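You operate a simulated robot arm through the tools that you are given. There is no shell and no other tool.

Carry out the task below with a simulated robot arm. There is one attempt and no reset: what you move stays moved.

TASK
Put things in order on the top of bench two. At the end: the yellow plug stands where the gold white flanged bush stood; the gold white flanged bush is on the green filter mat; the box of hose clips stands where the blue test piece stood; the blue test piece stands where the yellow plug stood; whatever was shut is shut again. Leave all else as you found it, and nothing knocked over.

Only the result counts: the job must be done as asked and must still hold three seconds after the hand-in. Knocking over, shifting, dropping, spilling or breaking anything else fails it.

THE ROBOT
A 6-joint arm with a two-finger parallel gripper, fixed in place. Base frame: the origin is at the foot of the arm, x ahead of it, y to its left, z up; the work surface is at about z = 0. Lengths are in mm, angles in rad, forces in N, time in s.
With the tool pointing down near the work surface it reaches from about 180 to 460 mm from the base axis. Its first joint turns from -1.222 to 1.222 rad. Payload 1.9 kg.
The TCP is the grasp point between the finger pads, 23 mm short of the fingertips. In the tool frame z runs along the fingers and y along their closing line. Largest opening 94 mm; finger width 38, thickness 10; the body of the gripper, 54 by 96 mm, starts 39 mm behind the TCP.
Orientation is that of the tool frame in the base frame, as a unit quaternion [w, x, y, z]. With the fingers straight down and closing along the base's y, the tool's x points along the base's -x, its y along +y and its z along -z.

THE INTERFACE
- The arm moves only by the tool move_arm. Its argument "deltas" is a list of rows, each a list of 7 numbers: the turn, a rotation vector about the base's x, y, z in rad, then the shift along the base's x, y, z in mm, then the opening, from 0 (shut) to 1 (fully open). In form: [[ax, ay, az, dx, dy, dz, claw], ...]. A call has 1 to 20 rows; each row is the pose to reach, as a shift and turn from the pose commanded when the call began. A row lasts 0.2 s, in which the tool goes at most 50 mm and 0.15 rad; a call with a longer step from one row to the next is refused whole, and so is a gripper value outside its range. Where a pose cannot be reached the arm comes as near as it can. A force on the tool above 40 N (or 10 N above the force at the start of the call, whichever is more), or a blocked arm, ends the call early, and 0.2 s more pass. The fingers move at their own pace (about 108 mm/s each) and stop on an object; they squeeze with about 40 N. The grip force told is the motor's: it shows also when the fingers shut on nothing. Time passes only in rows, and 0.2 s behind the last, so rows that repeat a pose let the fingers close. The reply holds the time, the measured pose of the TCP, the force on the tool along the base axes, the opening and the grip force, in the units named above and with some noise, with the torque about the TCP (base axes, N m) and any sound that the robot's microphone picked up.
- Cameras (640 x 400 px; columns grow to the right, rows downward): "scene" is fixed at [47.8, 296.1, 427.2]; the picture's right is [-0.83, -0.55, 0.00], its down [-0.24, 0.37, -0.90] and it looks along [0.49, -0.75, -0.44] (base axes); focal length 354 px, centre (320, 200). "wrist" rides on the gripper at [87, 16, -74] in the tool frame; the picture's right is [-0.18, 0.98, 0.00], its down [-0.58, -0.11, -0.81] and it looks along [-0.79, -0.15, 0.59] (tool axes); focal length 243 px, centre (320, 200).
- capture(camera): a new picture of that camera. It takes no simulated time.
- locate(camera, pixels): for up to 12 pixels [column, row] of the newest picture of that camera ("zoom" is the newest enlarged one), the place [x, y, z] in the base frame of the surface seen there, good to about 3 mm, but the place of the scene camera against the robot may be out by one fixed shift of up to 18 mm in any direction. It takes no simulated time.
- inspect(camera, box): a new picture of the part [left, top, right, bottom] of that camera's present view, enlarged. It takes no simulated time.
- sign_off(): hands the job in; it is judged then, once.

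Open the gripper and draw the arm clear of the work before you hand the job in, unless the task says otherwise.

The tools are called after ">>>" by a JSON object that holds its "method" and its "body". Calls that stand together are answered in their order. move_arm: Moves the arm, as the interface text tells. Its arguments: {"type":"object","properties":{"deltas":{"type":"array"}},"required":["deltas"]} The other tools are called the same way: capture (camera) takes a picture; locate (camera, pixels) gives the place of the surface under pixels of a picture; inspect (camera, box) takes an enlarged picture of a part of a camera's view; sign_off () hands the job in.

At the start:

```text
t: 0.0
eef_pos: [247.7, -154.8, 315.0]
orientation: [0.001, 0.001, 1.0, 0.0]
force: [0.7, 0.6, 0.3]
torque: [-0.02, -0.01, -0.01]
grip_width: 93.7
grasp_force: 0.0
```

scene: 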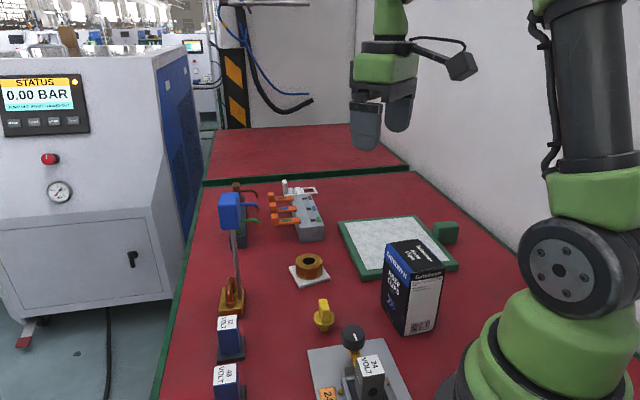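
wrist: 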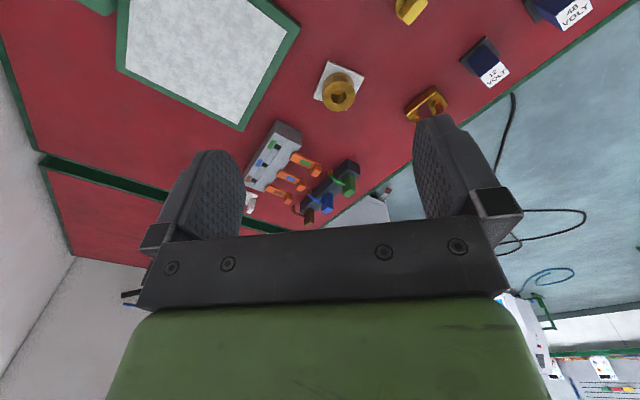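

I start by looking closer at the scene: the flanged bush is near (310,268), the yellow plug near (323,315), the hose clip box near (412,290), and a blue thing near (230,210). I take enlarged pictures.

>>> {"method": "inspect", "body": {"camera": "scene", "box": [160, 170, 340, 290]}}

>>> {"method": "inspect", "body": {"camera": "scene", "box": [280, 200, 480, 340]}}

>>> {"method": "inspect", "body": {"camera": "scene", "box": [180, 280, 440, 400]}}

```text
3.33 times, centred on (250, 230) of scene
```

zoom: 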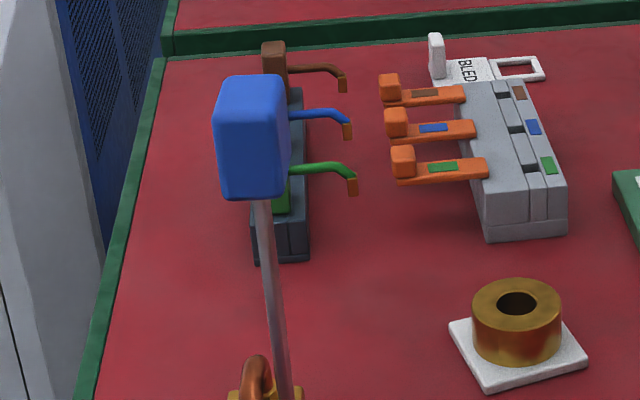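

```text
2.86 times, centred on (380, 270) of scene
```

zoom: 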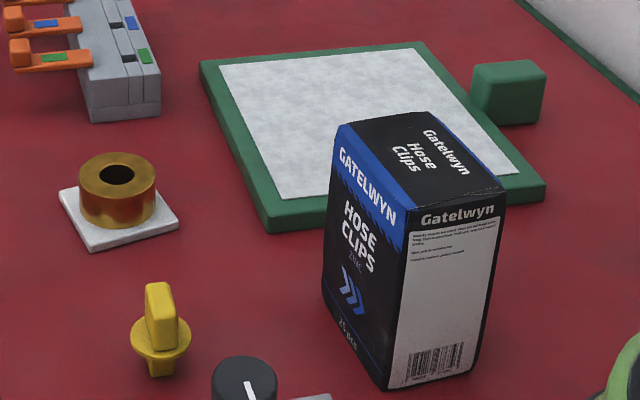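

```text
2.46 times, centred on (310, 340) of scene
```

zoom: 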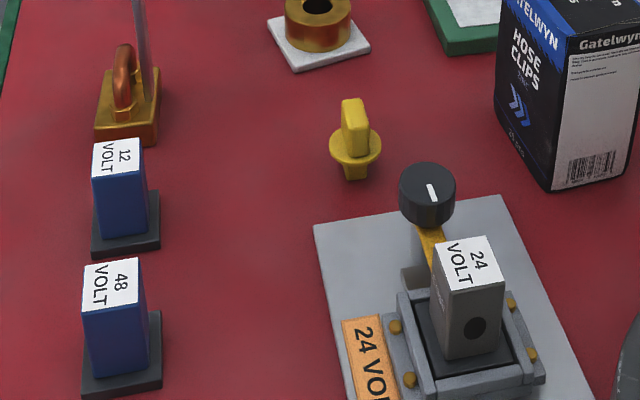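

The thing with the blue head near (230,210) on a rod with a brass foot at (232,300) needs a closer look, to know which thing is the "blue test piece".

>>> {"method": "inspect", "body": {"camera": "scene", "box": [200, 185, 272, 230]}}

>>> {"method": "inspect", "body": {"camera": "scene", "box": [200, 265, 272, 325]}}

>>> {"method": "inspect", "body": {"camera": "wrist", "box": [380, 0, 620, 150]}}

>>> {"method": "inspect", "body": {"camera": "wrist", "box": [220, 40, 440, 220]}}

>>> {"method": "inspect", "body": {"camera": "scene", "box": [300, 320, 440, 400]}}

>>> {"method": "inspect", "body": {"camera": "scene", "box": [250, 170, 340, 245]}}

```text
8.89 times, centred on (236, 208) of scene
```

zoom: 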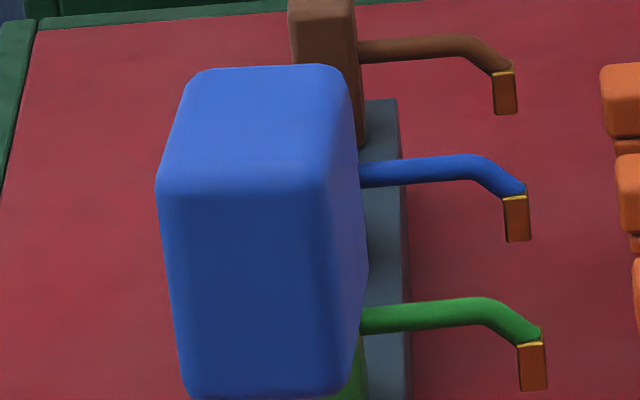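

```text
6.67 times, centred on (236, 295) of scene
```

zoom: 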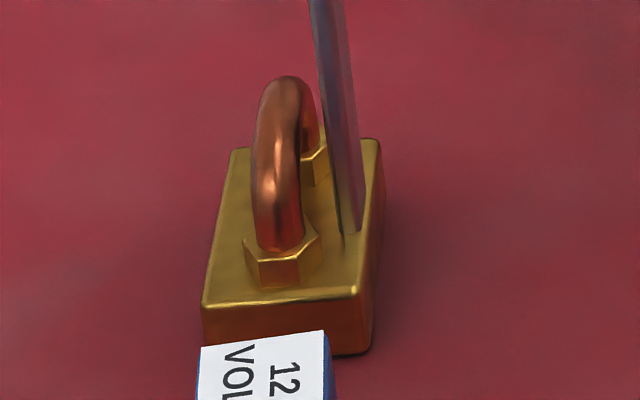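

```text
2.67 times, centred on (500, 75) of wrist
```

zoom: 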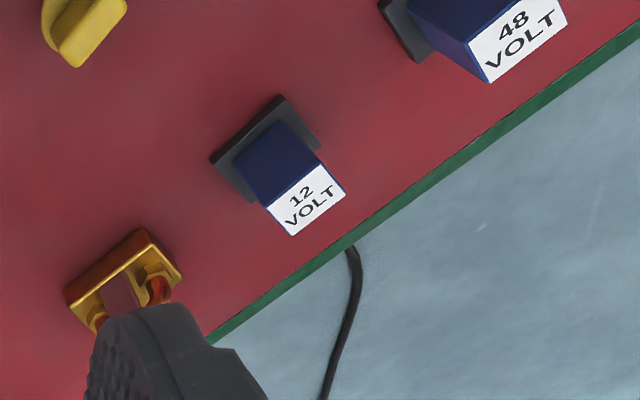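

```text
2.22 times, centred on (330, 130) of wrist
```

zoom: 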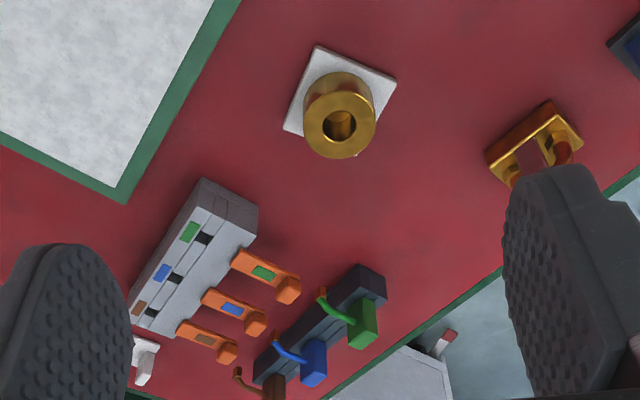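

```text
4.57 times, centred on (370, 360) of scene
```

zoom: 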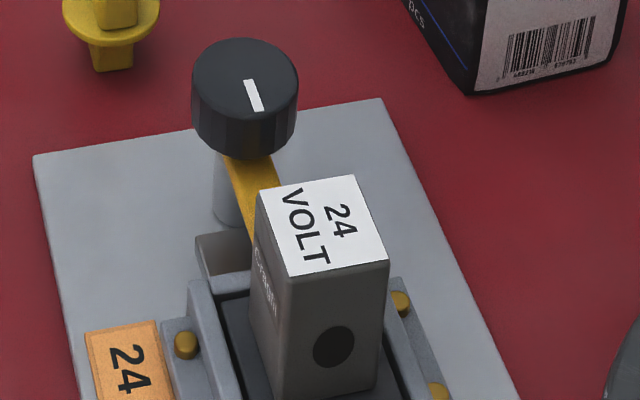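

```text
5.33 times, centred on (295, 208) of scene
```

zoom: 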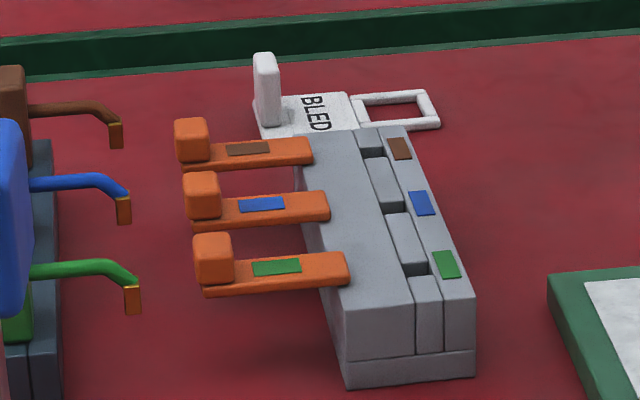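

I locate points on the main things, and look for anything else hidden behind the box.

>>> {"method": "locate", "body": {"camera": "scene", "pixels": [[230, 196], [230, 215], [234, 260], [232, 308], [228, 322], [227, 380], [310, 258], [310, 283], [323, 302], [323, 322], [353, 333], [370, 362]]}}

>>> {"method": "locate", "body": {"camera": "scene", "pixels": [[400, 252], [388, 246], [443, 266], [409, 330], [383, 300], [435, 328], [446, 226], [447, 240], [340, 222], [362, 278], [457, 266], [418, 216]]}}

>>> {"method": "move_arm", "body": {"deltas": [[0, 0, 0, -20, 20, 10, 1], [0, 0, 0, -40, 50, 20, 1], [0, 0, 0, -60, 80, 30, 1], [0, 0, 0, -70, 110, 40, 1]]}}

```text
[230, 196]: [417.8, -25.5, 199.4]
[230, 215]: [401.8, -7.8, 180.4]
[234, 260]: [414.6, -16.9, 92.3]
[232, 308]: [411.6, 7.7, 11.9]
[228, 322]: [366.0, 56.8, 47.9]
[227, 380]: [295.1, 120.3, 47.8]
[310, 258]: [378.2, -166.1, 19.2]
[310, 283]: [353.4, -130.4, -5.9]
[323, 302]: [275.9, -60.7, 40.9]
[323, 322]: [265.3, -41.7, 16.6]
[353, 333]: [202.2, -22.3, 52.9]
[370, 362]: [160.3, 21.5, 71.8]
```

```text
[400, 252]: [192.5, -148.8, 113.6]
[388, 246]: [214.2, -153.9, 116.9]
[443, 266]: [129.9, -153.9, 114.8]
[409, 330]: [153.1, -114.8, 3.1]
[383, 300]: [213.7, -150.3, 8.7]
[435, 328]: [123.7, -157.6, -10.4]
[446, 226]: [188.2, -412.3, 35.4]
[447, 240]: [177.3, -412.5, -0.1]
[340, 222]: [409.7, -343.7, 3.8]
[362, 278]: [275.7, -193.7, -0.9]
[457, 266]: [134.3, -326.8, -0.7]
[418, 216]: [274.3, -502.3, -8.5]
```

```text
t: 1.0
eef_pos: [177.8, -44.2, 355.3]
orientation: [0.0, 0.0, 1.0, -0.002]
force: [0.1, 0.4, 0.3]
torque: [0.0, 0.02, 0.03]
grip_width: 94.0
grasp_force: 0.1
```

The arm moved back and up; now I take fresh pictures from both cameras.

>>> {"method": "capture", "body": {"camera": "wrist"}}

>>> {"method": "capture", "body": {"camera": "scene"}}

```text
taken
```

wrist: 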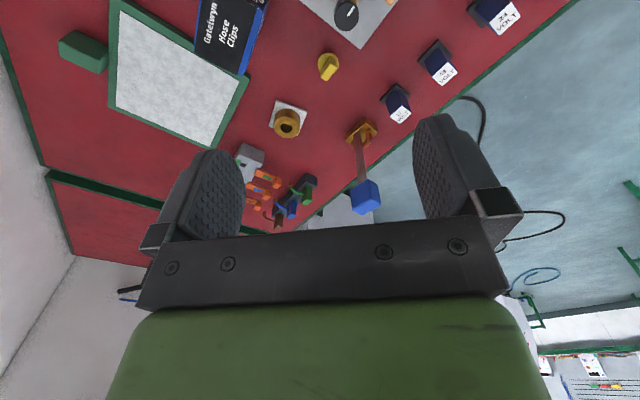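

```text
taken
```

scene: 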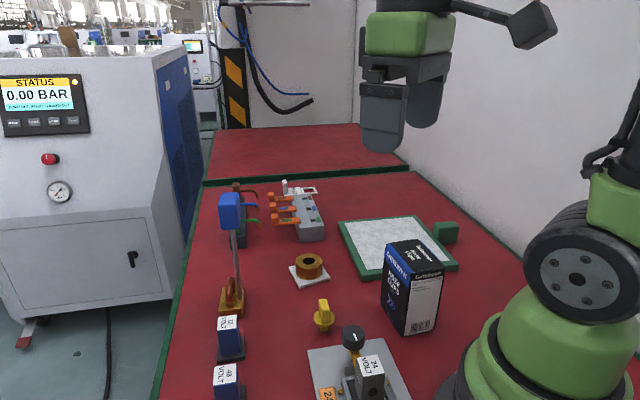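

The wrist view shows several volt modules on the left at (398,103), (440,60), (495,12), the tall blue-headed piece at (362,170). I enlarge parts of it.

>>> {"method": "inspect", "body": {"camera": "wrist", "box": [320, 0, 520, 125]}}

>>> {"method": "inspect", "body": {"camera": "wrist", "box": [40, 0, 280, 150]}}

>>> {"method": "inspect", "body": {"camera": "wrist", "box": [230, 100, 430, 235]}}

```text
3.20 times, centred on (420, 62) of wrist
```

zoom: 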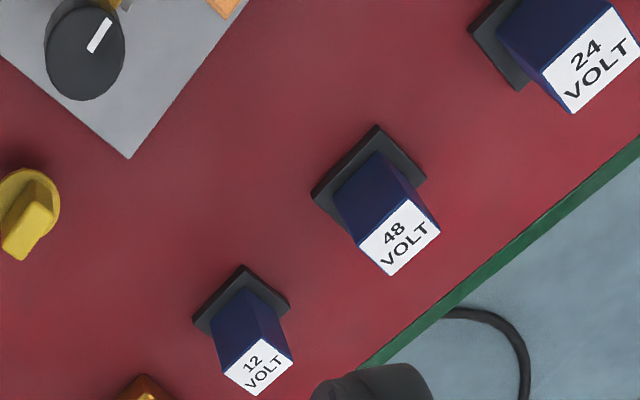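

```text
2.67 times, centred on (160, 75) of wrist
```

zoom: 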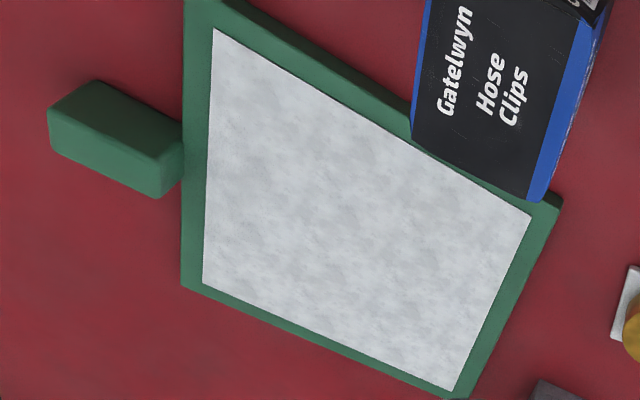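

```text
2.96 times, centred on (330, 168) of wrist
```

zoom: 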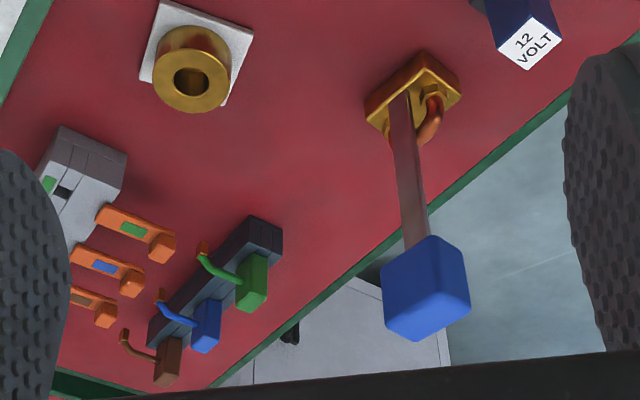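

The tall piece with the blue head on a brass foot is the only thing that fits "blue test piece". I move lower over the middle of the bench to look closely at the bush and plug with the wrist camera.

>>> {"method": "move_arm", "body": {"deltas": [[0, 0, 0, 15, -25, -15, 1], [0, 0, 0, 35, -55, -45, 1], [0, 0, 0, 55, -80, -75, 1], [0, 0, 0, 75, -95, -105, 1], [0, 0, 0, 85, -100, -130, 1]]}}

>>> {"method": "capture", "body": {"camera": "wrist"}}

>>> {"method": "capture", "body": {"camera": "scene"}}

```text
t: 2.2
eef_pos: [264.5, -144.2, 223.8]
orientation: [0.001, 0.001, 1.0, -0.001]
force: [0.3, -0.5, -0.2]
torque: [0.03, 0.03, -0.01]
grip_width: 94.4
grasp_force: 0.2
```

```text
taken
```

wrist: 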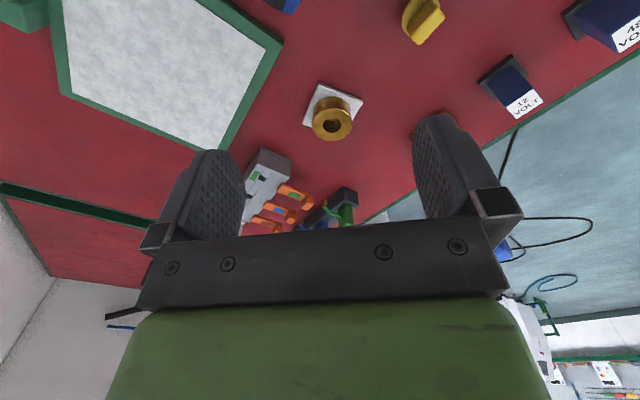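

```text
taken
```

scene: 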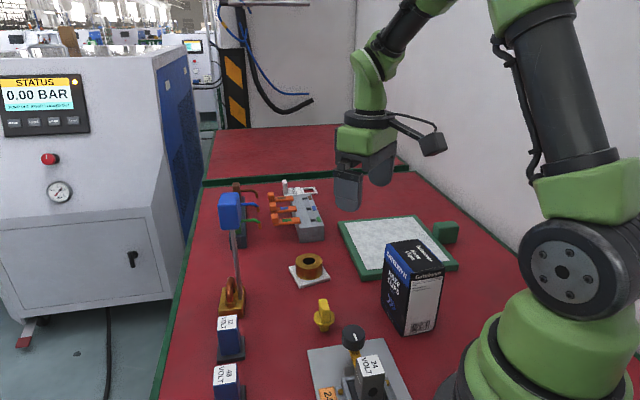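

I enlarge the wrist view around the bush (333,112) and locate its plate corners and ring, plus the plug and mat.

>>> {"method": "inspect", "body": {"camera": "wrist", "box": [280, 60, 400, 150]}}

>>> {"method": "locate", "body": {"camera": "wrist", "pixels": [[318, 86], [362, 101], [304, 122], [340, 122], [333, 106], [345, 125], [320, 125], [426, 15], [411, 28], [68, 94], [222, 148], [282, 44]]}}

>>> {"method": "locate", "body": {"camera": "wrist", "pixels": [[150, 60], [250, 30], [90, 50], [220, 125], [55, 10], [30, 20], [10, 15], [420, 75], [262, 158], [200, 70]]}}

```text
4.44 times, centred on (340, 105) of wrist
```

zoom: 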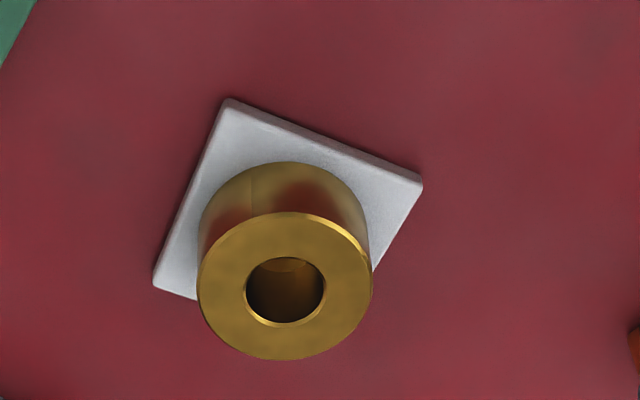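

```text
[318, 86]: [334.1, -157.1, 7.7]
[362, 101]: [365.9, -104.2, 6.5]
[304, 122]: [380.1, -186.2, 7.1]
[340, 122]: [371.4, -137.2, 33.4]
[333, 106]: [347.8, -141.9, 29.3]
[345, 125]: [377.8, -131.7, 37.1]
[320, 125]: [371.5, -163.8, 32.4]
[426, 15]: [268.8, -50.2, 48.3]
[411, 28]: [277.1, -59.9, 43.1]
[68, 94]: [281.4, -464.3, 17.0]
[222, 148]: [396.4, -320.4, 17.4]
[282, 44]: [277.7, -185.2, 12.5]
```

```text
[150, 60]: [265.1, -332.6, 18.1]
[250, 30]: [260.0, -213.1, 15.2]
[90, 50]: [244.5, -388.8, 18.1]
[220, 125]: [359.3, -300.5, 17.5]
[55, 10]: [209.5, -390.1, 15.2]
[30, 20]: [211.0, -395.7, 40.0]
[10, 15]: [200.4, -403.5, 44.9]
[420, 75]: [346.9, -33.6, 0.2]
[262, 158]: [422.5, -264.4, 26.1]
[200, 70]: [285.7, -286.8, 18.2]
```

I locate the ring's rim points in the enlarged picture and the plate corners there, to get the bush's centre and turn.

>>> {"method": "locate", "body": {"camera": "zoom", "pixels": [[204, 285], [366, 285], [284, 353], [284, 219], [240, 230], [340, 330], [230, 103], [418, 184], [157, 282], [320, 150], [185, 200], [250, 130]]}}

>>> {"method": "inspect", "body": {"camera": "wrist", "box": [370, 0, 470, 62]}}

```text
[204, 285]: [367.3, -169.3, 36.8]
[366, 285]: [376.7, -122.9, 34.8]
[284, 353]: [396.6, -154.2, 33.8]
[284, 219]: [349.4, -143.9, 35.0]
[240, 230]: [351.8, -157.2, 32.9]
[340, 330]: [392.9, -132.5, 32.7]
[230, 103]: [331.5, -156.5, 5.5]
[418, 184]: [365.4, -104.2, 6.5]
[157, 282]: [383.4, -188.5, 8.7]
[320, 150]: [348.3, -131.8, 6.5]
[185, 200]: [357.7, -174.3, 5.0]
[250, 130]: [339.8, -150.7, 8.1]
```

```text
6.40 times, centred on (420, 31) of wrist
```

zoom: 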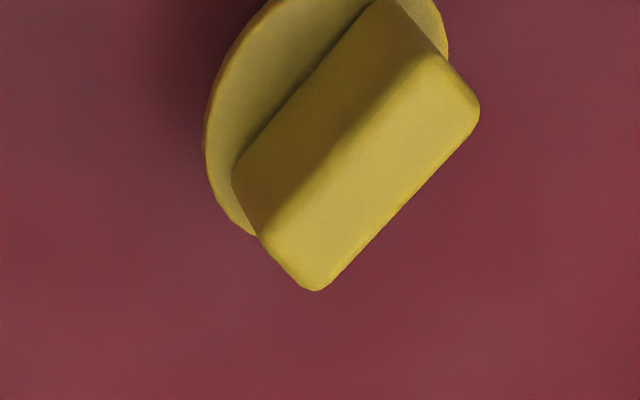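

The bush's ring is centred at about (373,-146.5), 48 mm across, with its top at z≈35 and a white square plate up to z≈7. I move above it with the gripper open and check before going down.

>>> {"method": "move_arm", "body": {"deltas": [[0, 0, 0, 35, 0, -20, 1], [0, 0, 0, 70, -1, -45, 1], [0, 0, 0, 100, -1.7, -75, 1], [0, 0, 0, 110.3, -1.7, -105, 1], [0, 0, 0, 110.3, -1.7, -125, 1], [0, 0, 0, 110.3, -1.7, -125, 1]]}}

>>> {"method": "capture", "body": {"camera": "wrist"}}

>>> {"method": "capture", "body": {"camera": "scene"}}

```text
t: 3.6
eef_pos: [374.0, -145.9, 98.3]
orientation: [0.001, 0.0, 1.0, 0.0]
force: [-0.4, 0.0, -0.7]
torque: [-0.01, 0.0, 0.0]
grip_width: 93.9
grasp_force: 0.1
```

```text
taken
```

wrist: 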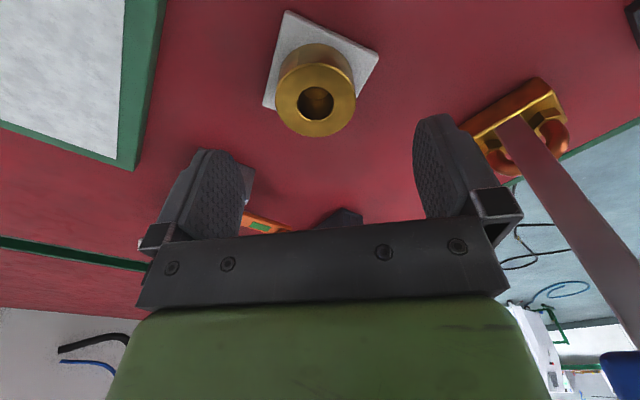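

```text
taken
```

scene: 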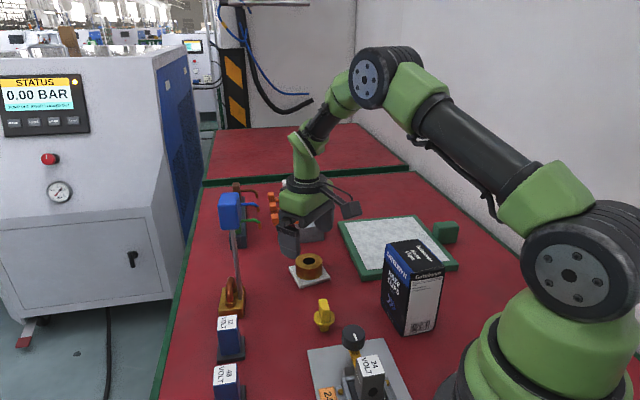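

The gripper is above the bush, which shows at (316,95). I locate its ring and nearby things again from this closer view.

>>> {"method": "locate", "body": {"camera": "wrist", "pixels": [[280, 98], [352, 98], [316, 68], [316, 132], [287, 13], [377, 58], [266, 105], [340, 30], [250, 215], [345, 215], [265, 222], [248, 172]]}}

>>> {"method": "locate", "body": {"camera": "wrist", "pixels": [[540, 80], [470, 125], [563, 105], [495, 95], [520, 130], [560, 190], [640, 320], [500, 165], [128, 168], [139, 165], [160, 5], [120, 150]]}}

```text
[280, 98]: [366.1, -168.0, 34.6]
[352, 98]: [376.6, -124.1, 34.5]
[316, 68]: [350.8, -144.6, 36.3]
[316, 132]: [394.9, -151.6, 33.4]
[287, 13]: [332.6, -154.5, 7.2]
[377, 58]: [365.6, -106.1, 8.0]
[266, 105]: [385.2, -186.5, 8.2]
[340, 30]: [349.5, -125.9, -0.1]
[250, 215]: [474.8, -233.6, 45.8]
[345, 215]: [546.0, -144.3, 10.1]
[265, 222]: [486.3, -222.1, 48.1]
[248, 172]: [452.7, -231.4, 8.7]
```

```text
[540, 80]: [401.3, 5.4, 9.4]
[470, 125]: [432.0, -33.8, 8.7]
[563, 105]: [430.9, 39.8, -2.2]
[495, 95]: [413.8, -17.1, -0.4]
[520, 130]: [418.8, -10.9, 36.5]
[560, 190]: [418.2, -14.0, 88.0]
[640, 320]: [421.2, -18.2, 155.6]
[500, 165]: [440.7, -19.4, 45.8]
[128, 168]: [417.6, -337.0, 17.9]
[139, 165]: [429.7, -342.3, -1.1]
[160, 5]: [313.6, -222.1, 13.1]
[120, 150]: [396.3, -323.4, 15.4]
```

The ring centre is confirmed at (372,-147) with the top at z≈35 and the plate top at z≈7. I go straight down to z≈35 (tips at about 12) and close on the ring.

>>> {"method": "move_arm", "body": {"deltas": [[0, 0, 0, -0.5, -0.3, -30, 1], [0, 0, 0, -0.5, -0.3, -50, 1], [0, 0, 0, -0.5, -0.3, -64, 1], [0, 0, 0, -0.5, -0.3, -64, 1], [0, 0, 0, -0.5, -0.3, -64, 0.6], [0, 0, 0, -0.5, -0.3, -64, 0.4], [0, 0, 0, -0.5, -0.3, -64, 0.3], [0, 0, 0, -0.5, -0.3, -64, 0.3]]}}

```text
t: 5.4
eef_pos: [373.1, -146.1, 36.6]
orientation: [0.0, 0.001, 1.0, -0.001]
force: [-0.5, -1.4, -0.2]
torque: [-0.02, -0.02, -0.06]
grip_width: 54.9
grasp_force: 39.7
```

The fingers stopped at 54.9 mm with full force; I check the pictures before lifting.

>>> {"method": "capture", "body": {"camera": "wrist"}}

>>> {"method": "inspect", "body": {"camera": "scene", "box": [240, 180, 380, 300]}}

```text
taken
```

wrist: 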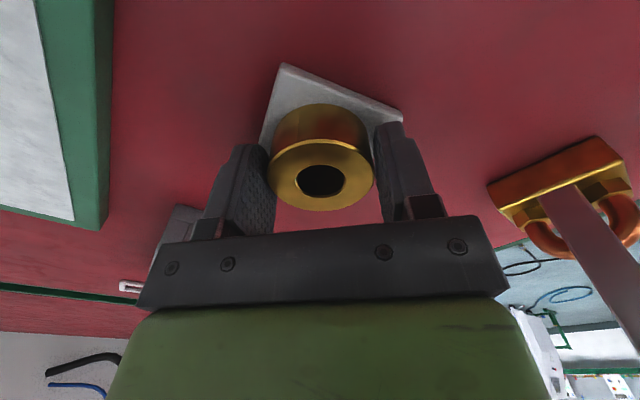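

```text
3.33 times, centred on (310, 240) of scene
```

zoom: 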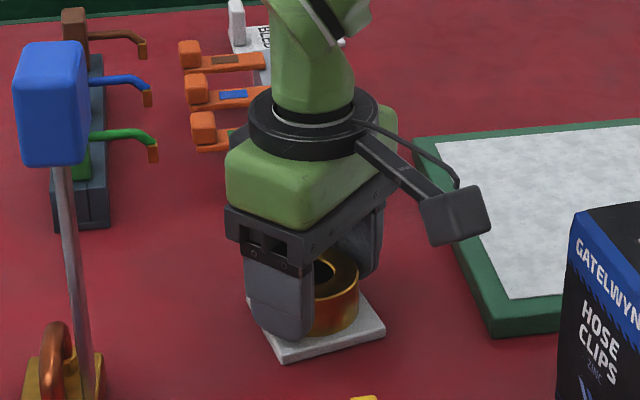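

Both pads look to be on the ring. I lift gently 25 mm and look whether the white plate comes along.

>>> {"method": "move_arm", "body": {"deltas": [[0, 0, 0, 0, 0, 5, 0.3], [0, 0, 0, 0, 0, 12, 0.3], [0, 0, 0, 0, 0, 20, 0.3], [0, 0, 0, 0, 0, 25, 0.3]]}}

>>> {"method": "capture", "body": {"camera": "wrist"}}

>>> {"method": "inspect", "body": {"camera": "scene", "box": [240, 180, 380, 300]}}

```text
t: 6.4
eef_pos: [371.8, -145.4, 59.3]
orientation: [0.001, 0.001, 1.0, -0.002]
force: [0.1, -0.8, 0.3]
torque: [-0.04, 0.05, 0.03]
grip_width: 28.0
grasp_force: 0.0
```

```text
taken
```

wrist: 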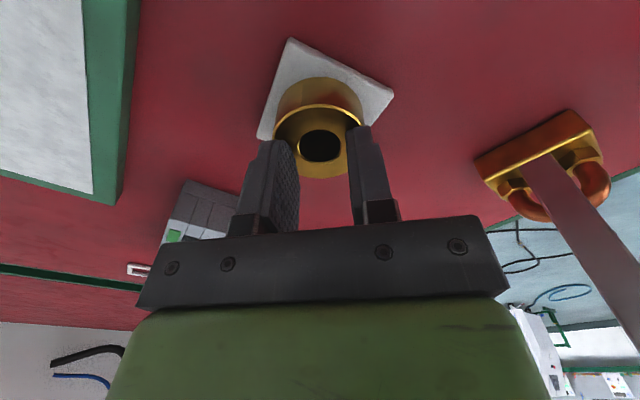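

```text
3.33 times, centred on (310, 240) of scene
```

zoom: 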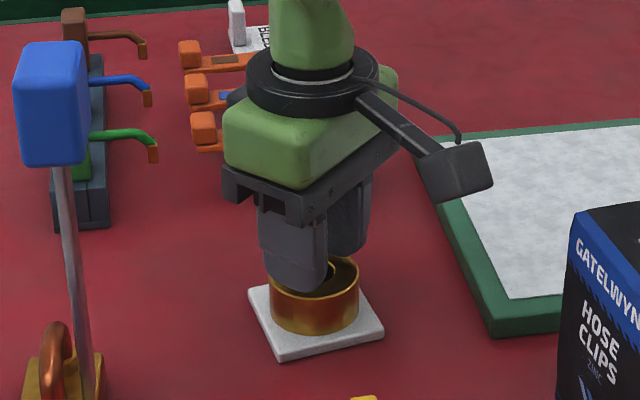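

The fingers slid up off the ring (width now 28 mm, bush still on the bench), so the ring is likely tapered: 55 mm near its foot against 47 mm at the top. I open, rise, and look at its shape and place again.

>>> {"method": "move_arm", "body": {"deltas": [[0, 0, 0, 0, 0, 10, 0.3], [0, 0, 0, -20, 0, 35, 0.5], [0, 0, 0, -55, 0, 60, 1], [0, 0, 0, -80, 0, 80, 1], [0, 0, 0, -80, 0, 80, 1]]}}

>>> {"method": "inspect", "body": {"camera": "wrist", "box": [270, 40, 400, 160]}}

>>> {"method": "inspect", "body": {"camera": "scene", "box": [280, 240, 340, 295]}}

```text
t: 7.6
eef_pos: [291.9, -146.3, 141.2]
orientation: [-0.001, 0.0, 1.0, -0.001]
force: [0.1, -0.3, 0.5]
torque: [-0.01, 0.01, 0.01]
grip_width: 94.0
grasp_force: 0.0
```

```text
3.33 times, centred on (335, 100) of wrist
```

zoom: 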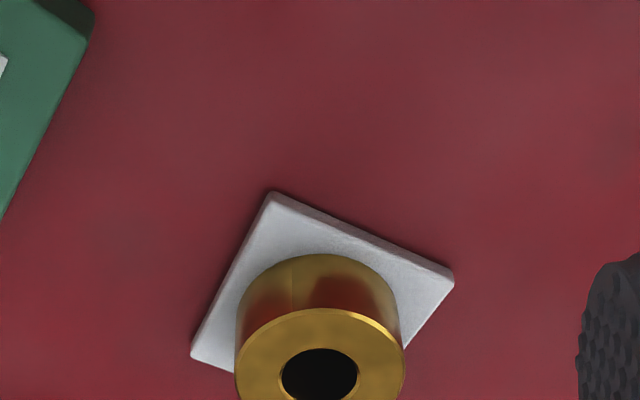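

```text
7.27 times, centred on (310, 268) of scene
```

zoom: 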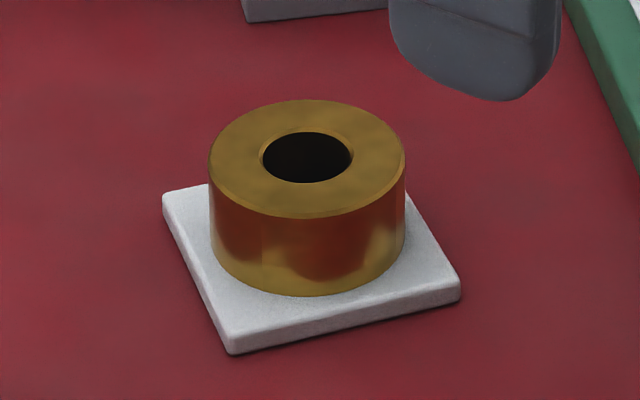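

The ring looks like a straight cylinder after all. I locate its rim and plate corners again in this view to see if it has moved, and measure it.

>>> {"method": "capture", "body": {"camera": "wrist"}}

>>> {"method": "locate", "body": {"camera": "zoom", "pixels": [[212, 158], [403, 158], [307, 103], [307, 213], [264, 158], [349, 158], [165, 200], [232, 348], [458, 290], [213, 250], [402, 250], [307, 292]]}}

```text
taken
```

wrist: 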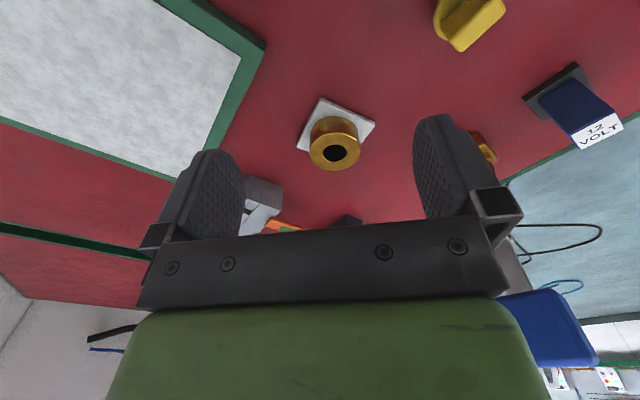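

```text
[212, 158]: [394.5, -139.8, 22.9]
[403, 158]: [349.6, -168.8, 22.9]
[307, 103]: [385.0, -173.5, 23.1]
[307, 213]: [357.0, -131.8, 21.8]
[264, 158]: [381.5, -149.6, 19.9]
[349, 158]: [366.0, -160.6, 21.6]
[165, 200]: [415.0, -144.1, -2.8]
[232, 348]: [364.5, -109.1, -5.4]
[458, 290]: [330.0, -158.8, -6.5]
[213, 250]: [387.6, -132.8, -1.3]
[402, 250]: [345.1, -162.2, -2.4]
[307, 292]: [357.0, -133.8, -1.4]
```

The ring is a straight 55 mm cylinder and simply slipped, so the brass is slick. I will instead grip the white flange by its parallel sides: turn the gripper by -0.56 rad to match the plate's edges, and come above it at z≈70.

>>> {"method": "move_arm", "body": {"deltas": [[0, 0, -0.14, 20, 0, -5, 1], [0, 0, -0.28, 45, 0, -15, 1], [0, 0, -0.42, 65, 0, -30, 1], [0, 0, -0.56, 80.8, 0.1, -50, 1], [0, 0, -0.56, 80.8, 0.1, -71, 1], [0, 0, -0.56, 80.8, 0.1, -71, 1]]}}

>>> {"method": "capture", "body": {"camera": "wrist"}}

```text
t: 9.0
eef_pos: [373.2, -146.2, 69.3]
orientation: [0.0, 0.277, 0.961, -0.001]
force: [0.2, 0.2, 0.7]
torque: [-0.03, -0.03, 0.01]
grip_width: 93.9
grasp_force: 0.0
```

```text
taken
```

wrist: 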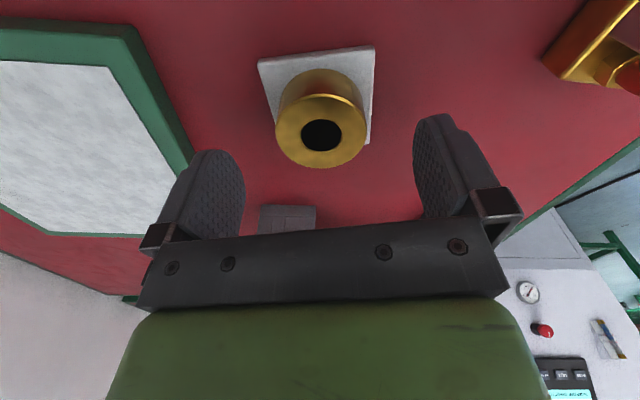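

The plate edges at (258,60), (375,46), (370,143) look lined up with the fingers; I locate them for the exact turn.

>>> {"method": "locate", "body": {"camera": "wrist", "pixels": [[260, 63], [373, 49], [368, 141], [316, 56], [371, 95], [266, 95], [278, 130], [363, 130], [320, 98], [320, 164], [262, 240], [312, 215]]}}

>>> {"method": "inspect", "body": {"camera": "wrist", "box": [240, 30, 400, 180]}}

```text
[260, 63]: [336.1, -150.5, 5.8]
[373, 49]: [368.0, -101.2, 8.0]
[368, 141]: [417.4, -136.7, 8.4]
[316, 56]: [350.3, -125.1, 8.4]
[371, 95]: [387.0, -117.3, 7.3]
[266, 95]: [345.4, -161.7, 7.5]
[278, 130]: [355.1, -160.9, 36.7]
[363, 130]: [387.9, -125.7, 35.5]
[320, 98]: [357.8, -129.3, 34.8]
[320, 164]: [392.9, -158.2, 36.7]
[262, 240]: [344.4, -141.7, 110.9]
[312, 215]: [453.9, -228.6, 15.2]
```

```text
2.67 times, centred on (320, 105) of wrist
```

zoom: 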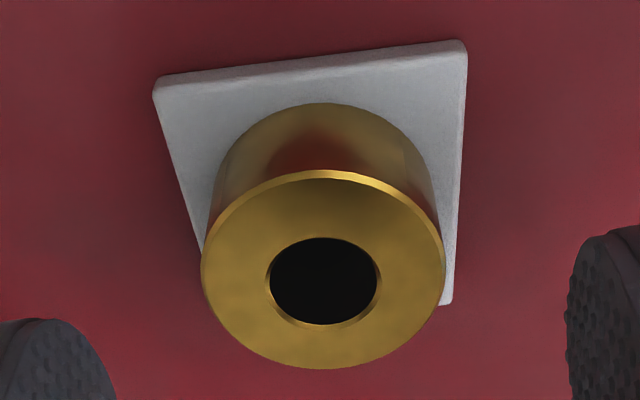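

Plate edges are at about 57° with centre (374.5,-144.5), matching the gripper. I go down to tips ~2 mm above the bench outside the flange and close on its sides.

>>> {"method": "move_arm", "body": {"deltas": [[0, 0, 0, 1, 2, -20, 1], [0, 0, 0, 1, 2, -35, 1], [0, 0, 0, 1, 2, -42, 1], [0, 0, 0, 1, 2, -45, 1], [0, 0, 0, 1, 2, -45, 1]]}}

>>> {"method": "capture", "body": {"camera": "wrist"}}

>>> {"method": "inspect", "body": {"camera": "scene", "box": [250, 200, 370, 300]}}

```text
t: 10.2
eef_pos: [375.3, -144.1, 24.0]
orientation: [0.0, 0.277, 0.961, -0.001]
force: [0.7, 0.6, 0.4]
torque: [-0.02, 0.01, -0.01]
grip_width: 94.2
grasp_force: 0.1
```

```text
taken
```

wrist: 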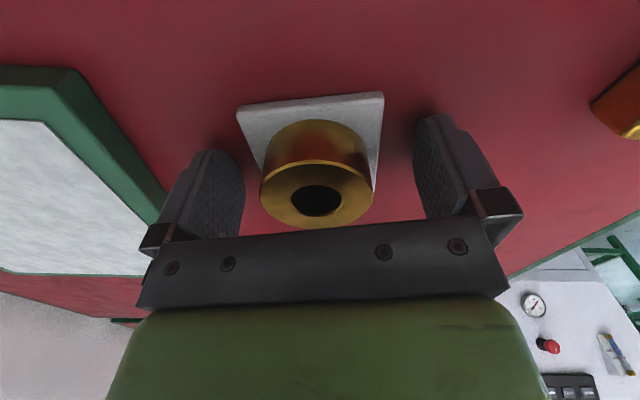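

```text
4.00 times, centred on (310, 250) of scene
```

zoom: 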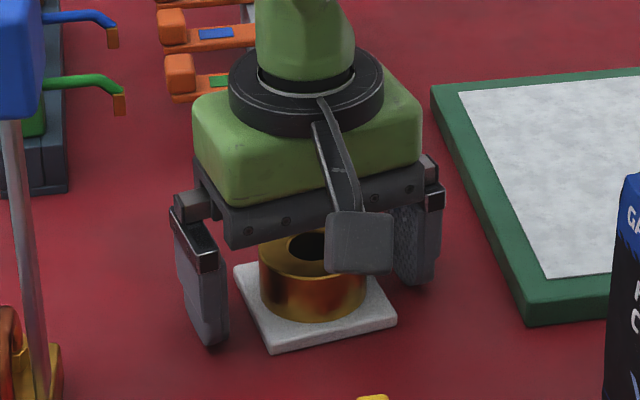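

The fingers straddle the flange, tips just above the bench. I close onto the flange sides and read the opening and force.

>>> {"method": "move_arm", "body": {"deltas": [[0, 0, 0, 0, 0, 0, 0.75], [0, 0, 0, 0, 0, 0, 0.6], [0, 0, 0, 0, 0, 0, 0.4], [0, 0, 0, 0, 0, 0, 0.4], [0, 0, 0, 0, 0, 0, 0.4]]}}

>>> {"method": "capture", "body": {"camera": "wrist"}}

```text
t: 11.4
eef_pos: [374.6, -144.0, 24.6]
orientation: [0.0, 0.277, 0.961, 0.0]
force: [-0.3, -1.7, -0.3]
torque: [0.09, 0.04, 0.06]
grip_width: 63.4
grasp_force: 40.1
```

```text
taken
```

wrist: 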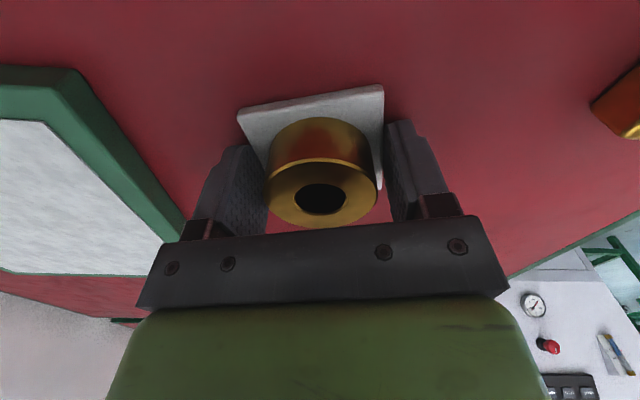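

The fingers hold the flange at 63.4 mm with 40 N. I lift just 8 mm and read force and width.

>>> {"method": "move_arm", "body": {"deltas": [[0, 0, 0, 0, 0, 2, 0.4], [0, 0, 0, 0, 0, 4, 0.4], [0, 0, 0, 0, 0, 6, 0.4], [0, 0, 0, 0, 0, 8, 0.4]]}}

>>> {"method": "inspect", "body": {"camera": "scene", "box": [250, 200, 370, 300]}}

>>> {"method": "capture", "body": {"camera": "wrist"}}

```text
t: 12.4
eef_pos: [374.2, -145.0, 32.5]
orientation: [0.0, 0.278, 0.961, 0.0]
force: [0.4, -0.9, -3.2]
torque: [0.0, 0.02, 0.03]
grip_width: 63.7
grasp_force: 39.9
```

```text
4.00 times, centred on (310, 250) of scene
```

zoom: 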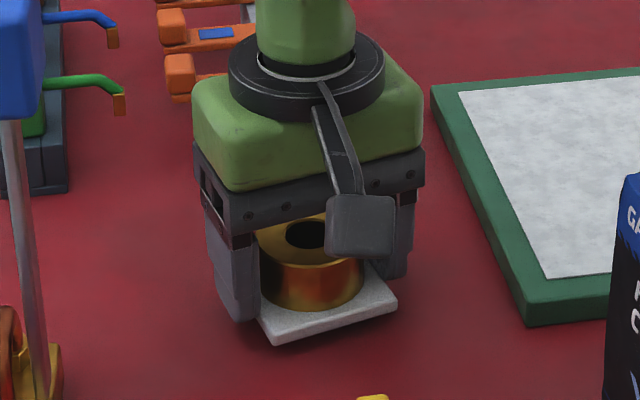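

```text
taken
```

wrist: 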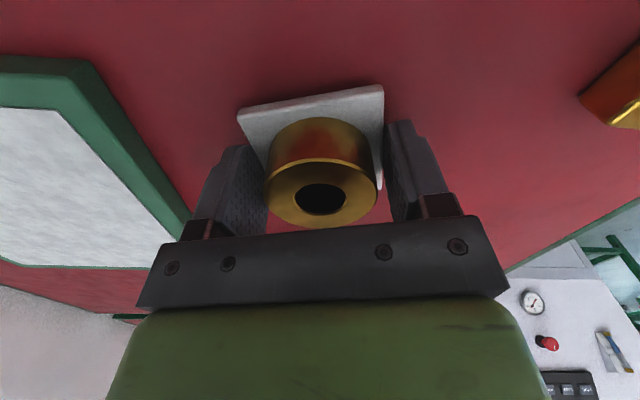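

The whole bush, flange and ring, lifts (about 3 N), so the flange grip holds. Before carrying it to the mat I locate the box's top corners so that the wrist camera arm stays clear of it.

>>> {"method": "capture", "body": {"camera": "scene"}}

>>> {"method": "locate", "body": {"camera": "scene", "pixels": [[389, 244], [418, 240], [443, 266], [410, 276], [405, 260], [425, 255], [432, 238], [459, 240], [436, 225], [455, 268], [345, 222], [366, 278]]}}

>>> {"method": "inspect", "body": {"camera": "scene", "box": [360, 210, 480, 350]}}

```text
taken
```

scene: 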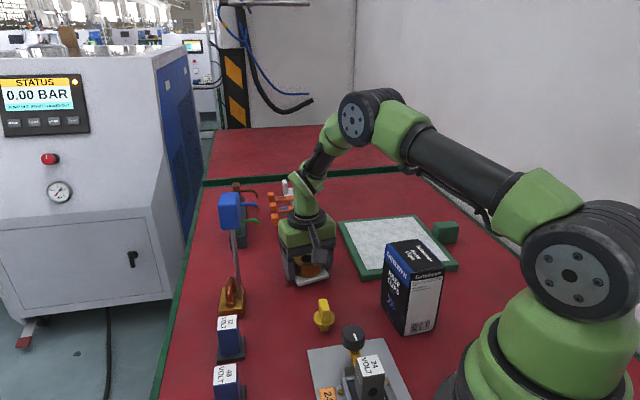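

```text
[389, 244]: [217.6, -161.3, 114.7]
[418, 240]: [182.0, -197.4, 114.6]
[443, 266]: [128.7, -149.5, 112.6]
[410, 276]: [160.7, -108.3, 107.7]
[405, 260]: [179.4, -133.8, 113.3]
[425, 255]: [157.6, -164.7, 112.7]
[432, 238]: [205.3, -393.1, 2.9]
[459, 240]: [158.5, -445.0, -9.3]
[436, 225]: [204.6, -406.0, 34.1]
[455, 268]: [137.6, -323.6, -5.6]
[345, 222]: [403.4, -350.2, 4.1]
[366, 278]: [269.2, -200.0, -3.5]
```

```text
2.86 times, centred on (420, 280) of scene
```

zoom: 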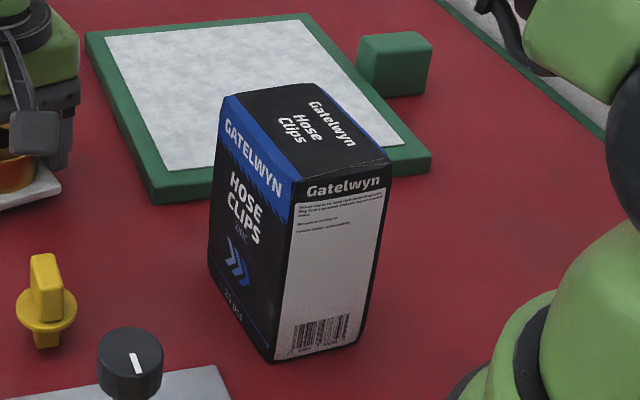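

Box top corners (corrected) span about 50 × 78 mm, height ~125, well away from the path. I raise the bush and carry it over the mat centre near (277,-320).

>>> {"method": "move_arm", "body": {"deltas": [[0, 0, 0, 0, 0, 20, 0.4], [0, 0, 0, 0, 0, 45, 0.4], [0, 0, 0, -10, -18, 60, 0.4], [0, 0, 0, -28, -50, 65, 0.4], [0, 0, 0, -48, -86, 65, 0.4], [0, 0, 0, -68, -121, 65, 0.4], [0, 0, 0, -86, -153, 65, 0.4], [0, 0, 0, -97, -173, 65, 0.4], [0, 0, 0, -97, -173, 65, 0.4]]}}

>>> {"method": "capture", "body": {"camera": "scene"}}

>>> {"method": "capture", "body": {"camera": "wrist"}}

```text
t: 14.4
eef_pos: [278.1, -317.5, 97.7]
orientation: [0.0, 0.277, 0.961, -0.001]
force: [-0.3, 0.8, -2.7]
torque: [-0.02, 0.03, 0.01]
grip_width: 63.5
grasp_force: 40.1
```

```text
taken
```

scene: 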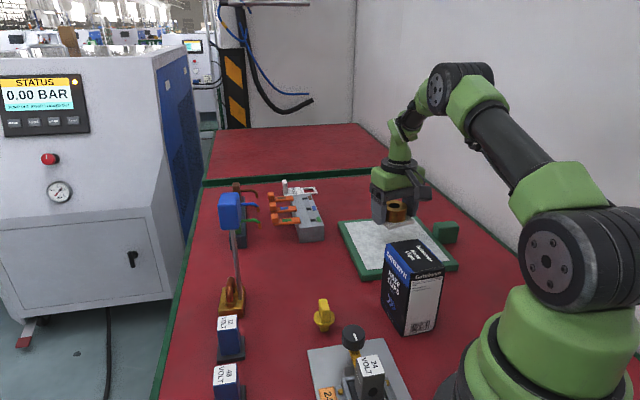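

```text
taken
```

wrist: 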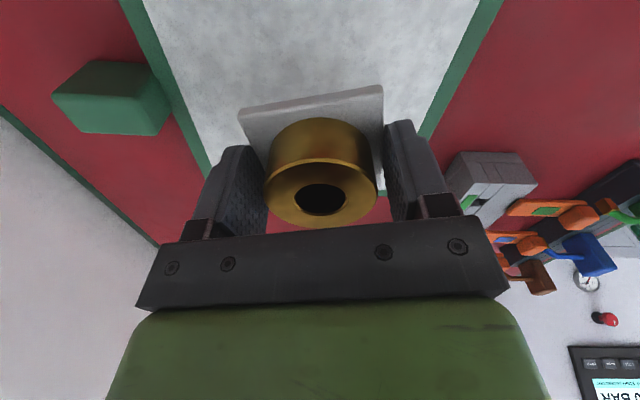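

The bush is held above the mat. I check the mat's surface height around here before lowering.

>>> {"method": "locate", "body": {"camera": "wrist", "pixels": [[300, 30], [200, 80], [420, 60], [220, 130], [400, 100], [320, 70], [207, 160], [432, 125], [140, 30], [240, 112], [380, 92]]}}

```text
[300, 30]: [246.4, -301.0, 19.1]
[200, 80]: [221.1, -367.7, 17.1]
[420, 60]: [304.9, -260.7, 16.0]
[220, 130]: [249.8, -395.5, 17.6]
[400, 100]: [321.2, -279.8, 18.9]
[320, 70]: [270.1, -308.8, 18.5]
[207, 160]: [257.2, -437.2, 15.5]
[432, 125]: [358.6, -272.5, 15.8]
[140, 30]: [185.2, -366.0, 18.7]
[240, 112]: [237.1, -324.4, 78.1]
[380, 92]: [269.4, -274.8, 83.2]
```

Mat top is z≈18 and the plate's underside sits ~25 below the TCP. I lower to just contact (TCP ≈ 43).

>>> {"method": "move_arm", "body": {"deltas": [[0, 0, 0, 0, 0, -25, 0.4], [0, 0, 0, 0, 0, -42, 0.4], [0, 0, 0, 0, 0, -50, 0.4], [0, 0, 0, 0, 0, -53, 0.4], [0, 0, 0, 0, 0, -54.5, 0.4], [0, 0, 0, 0, 0, -54.5, 0.4]]}}

>>> {"method": "inspect", "body": {"camera": "scene", "box": [330, 160, 480, 290]}}

```text
t: 15.8
eef_pos: [276.3, -316.2, 43.3]
orientation: [-0.001, 0.277, 0.961, -0.001]
force: [-0.9, -0.2, -3.7]
torque: [0.02, -0.02, -0.03]
grip_width: 63.6
grasp_force: 39.8
```

```text
3.08 times, centred on (405, 225) of scene
```

zoom: 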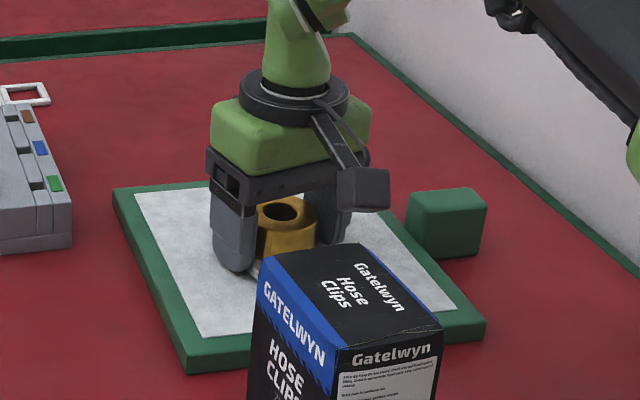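

The weight (-3.7 N) is still on the gripper, so it has not touched; I lower in 0.7 mm steps.

>>> {"method": "move_arm", "body": {"deltas": [[0, 0, 0, 0, 0, -0.7, 0.4], [0, 0, 0, 0, 0, -1.4, 0.4], [0, 0, 0, 0, 0, -1.4, 0.4]]}}

```text
t: 16.6
eef_pos: [278.4, -315.9, 41.6]
orientation: [0.0, 0.278, 0.961, -0.001]
force: [0.0, -0.2, -2.5]
torque: [0.0, -0.03, -0.01]
grip_width: 63.5
grasp_force: 39.5
```

>>> {"method": "move_arm", "body": {"deltas": [[0, 0, 0, 0, 0, -0.7, 0.4], [0, 0, 0, 0, 0, -1.2, 0.4], [0, 0, 0, 0, 0, -1.2, 0.4]]}}

```text
t: 17.4
eef_pos: [277.1, -316.3, 40.1]
orientation: [0.0, 0.278, 0.961, -0.001]
force: [0.1, 0.7, -3.7]
torque: [-0.03, 0.02, 0.05]
grip_width: 63.5
grasp_force: 39.3
```

Still -3.7 N at TCP z≈40, so the mat is a bit lower than it seemed. I keep lowering in small steps.

>>> {"method": "move_arm", "body": {"deltas": [[0, 0, 0, 0, 0, -0.8, 0.4], [0, 0, 0, 0, 0, -1.6, 0.4], [0, 0, 0, 0, 0, -1.6, 0.4]]}}

>>> {"method": "inspect", "body": {"camera": "wrist", "box": [200, 40, 440, 220]}}

```text
t: 18.2
eef_pos: [278.3, -318.5, 39.4]
orientation: [0.001, 0.277, 0.961, -0.001]
force: [-4.2, 6.9, 24.5]
torque: [0.26, 0.2, -0.1]
grip_width: 63.8
grasp_force: 40.0
```

```text
2.22 times, centred on (320, 130) of wrist
```

zoom: 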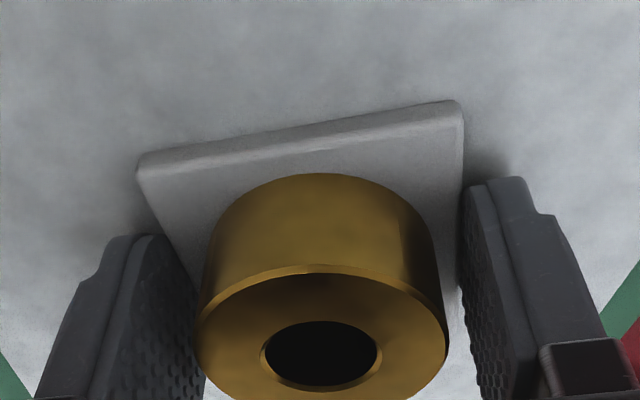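

The plate now presses on the mat (+24.5 N). I ease up slightly, open the fingers, then rise straight up.

>>> {"method": "move_arm", "body": {"deltas": [[0, 0, 0, 0, 0, 0.7, 0.4], [0, 0, 0, 0, 0, 0.8, 0.7], [0, 0, 0, 0, 0, 0.8, 0.9], [0, 0, 0, 0, 0, 0.8, 1], [0, 0, 0, 0, 0, 0.8, 1]]}}

>>> {"method": "capture", "body": {"camera": "wrist"}}

```text
t: 19.4
eef_pos: [276.8, -316.1, 38.4]
orientation: [-0.001, 0.277, 0.961, 0.0]
force: [0.1, -0.5, 1.4]
torque: [-0.01, -0.03, -0.03]
grip_width: 93.3
grasp_force: 0.0
```

```text
taken
```

wrist: 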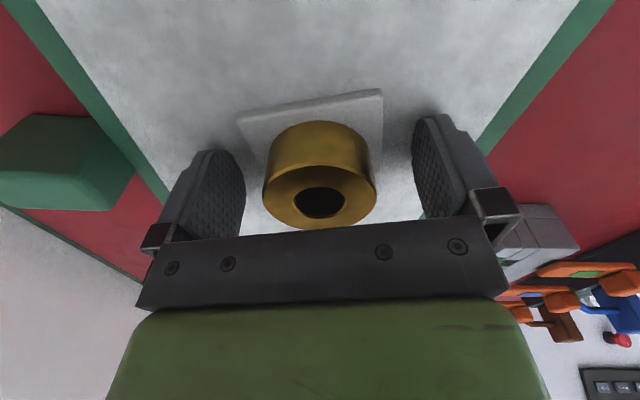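

The bush stands free on the mat with the fingers open around it. I rise straight up, then turn back and move over toward the yellow plug for a close look.

>>> {"method": "move_arm", "body": {"deltas": [[0, 0, 0, 0, 0, 25, 1], [0, 0, 0, 0, 0, 60, 1], [0, 0, 0, 0, 0, 100, 1], [0, 0, 0.1, 0, 20, 140, 1], [0, 0, 0.22, -15, 55, 160, 1], [0, 0, 0.34, -30, 95, 160, 1], [0, 0, 0.46, -45, 135, 160, 1], [0, 0, 0.56, -60, 175, 160, 1], [0, 0, 0.56, -70, 215, 160, 1], [0, 0, 0.56, -77, 257, 160, 1], [0, 0, 0.56, -77, 257, 160, 1]]}}

>>> {"method": "capture", "body": {"camera": "wrist"}}

>>> {"method": "capture", "body": {"camera": "scene"}}

```text
t: 21.8
eef_pos: [201.0, -58.7, 200.1]
orientation: [0.001, 0.001, 1.0, 0.0]
force: [-0.7, 0.5, -0.1]
torque: [0.02, -0.01, 0.01]
grip_width: 93.9
grasp_force: 0.0
```

```text
taken
```

wrist: 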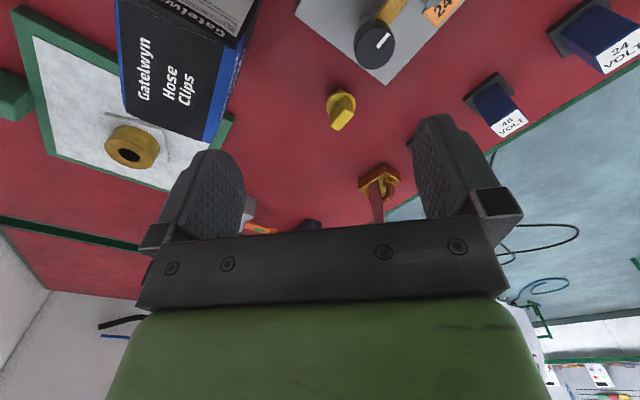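

```text
taken
```

scene: 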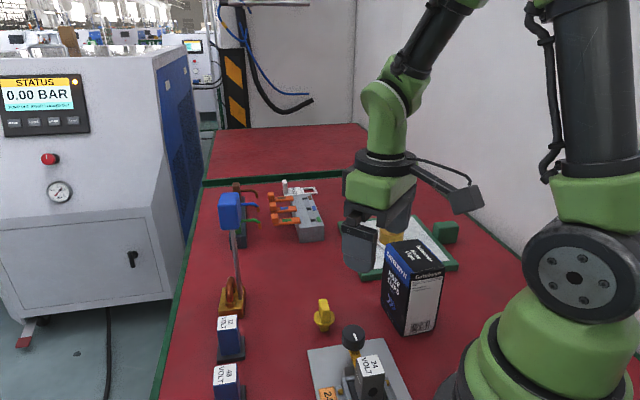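

The plug shows at (341,110) in the wrist view. I enlarge it in both views and locate its parts.

>>> {"method": "inspect", "body": {"camera": "scene", "box": [300, 290, 350, 340]}}

>>> {"method": "inspect", "body": {"camera": "wrist", "box": [305, 80, 375, 140]}}

>>> {"method": "locate", "body": {"camera": "wrist", "pixels": [[341, 124], [350, 110], [332, 95], [330, 105], [345, 92], [385, 85], [410, 40], [385, 40], [375, 55], [300, 12], [420, 30]]}}

```text
8.00 times, centred on (325, 315) of scene
```

zoom: 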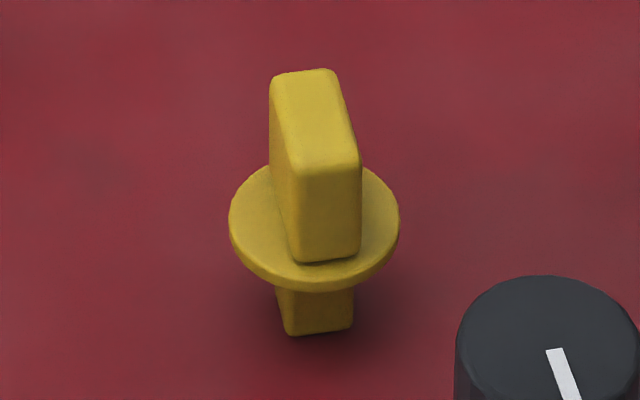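

```text
6.67 times, centred on (340, 110) of wrist
```

zoom: 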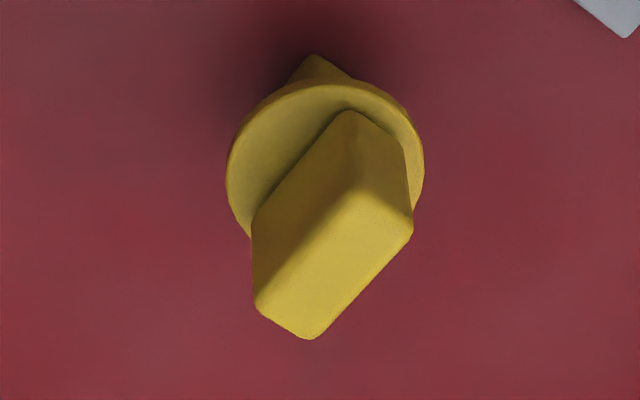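

```text
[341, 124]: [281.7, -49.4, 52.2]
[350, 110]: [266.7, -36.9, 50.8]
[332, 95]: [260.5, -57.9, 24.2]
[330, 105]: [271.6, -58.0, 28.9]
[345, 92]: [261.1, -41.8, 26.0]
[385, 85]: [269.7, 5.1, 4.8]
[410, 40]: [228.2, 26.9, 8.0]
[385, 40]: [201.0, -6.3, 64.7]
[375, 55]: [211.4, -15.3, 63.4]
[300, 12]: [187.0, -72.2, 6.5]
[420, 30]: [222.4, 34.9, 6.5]
```

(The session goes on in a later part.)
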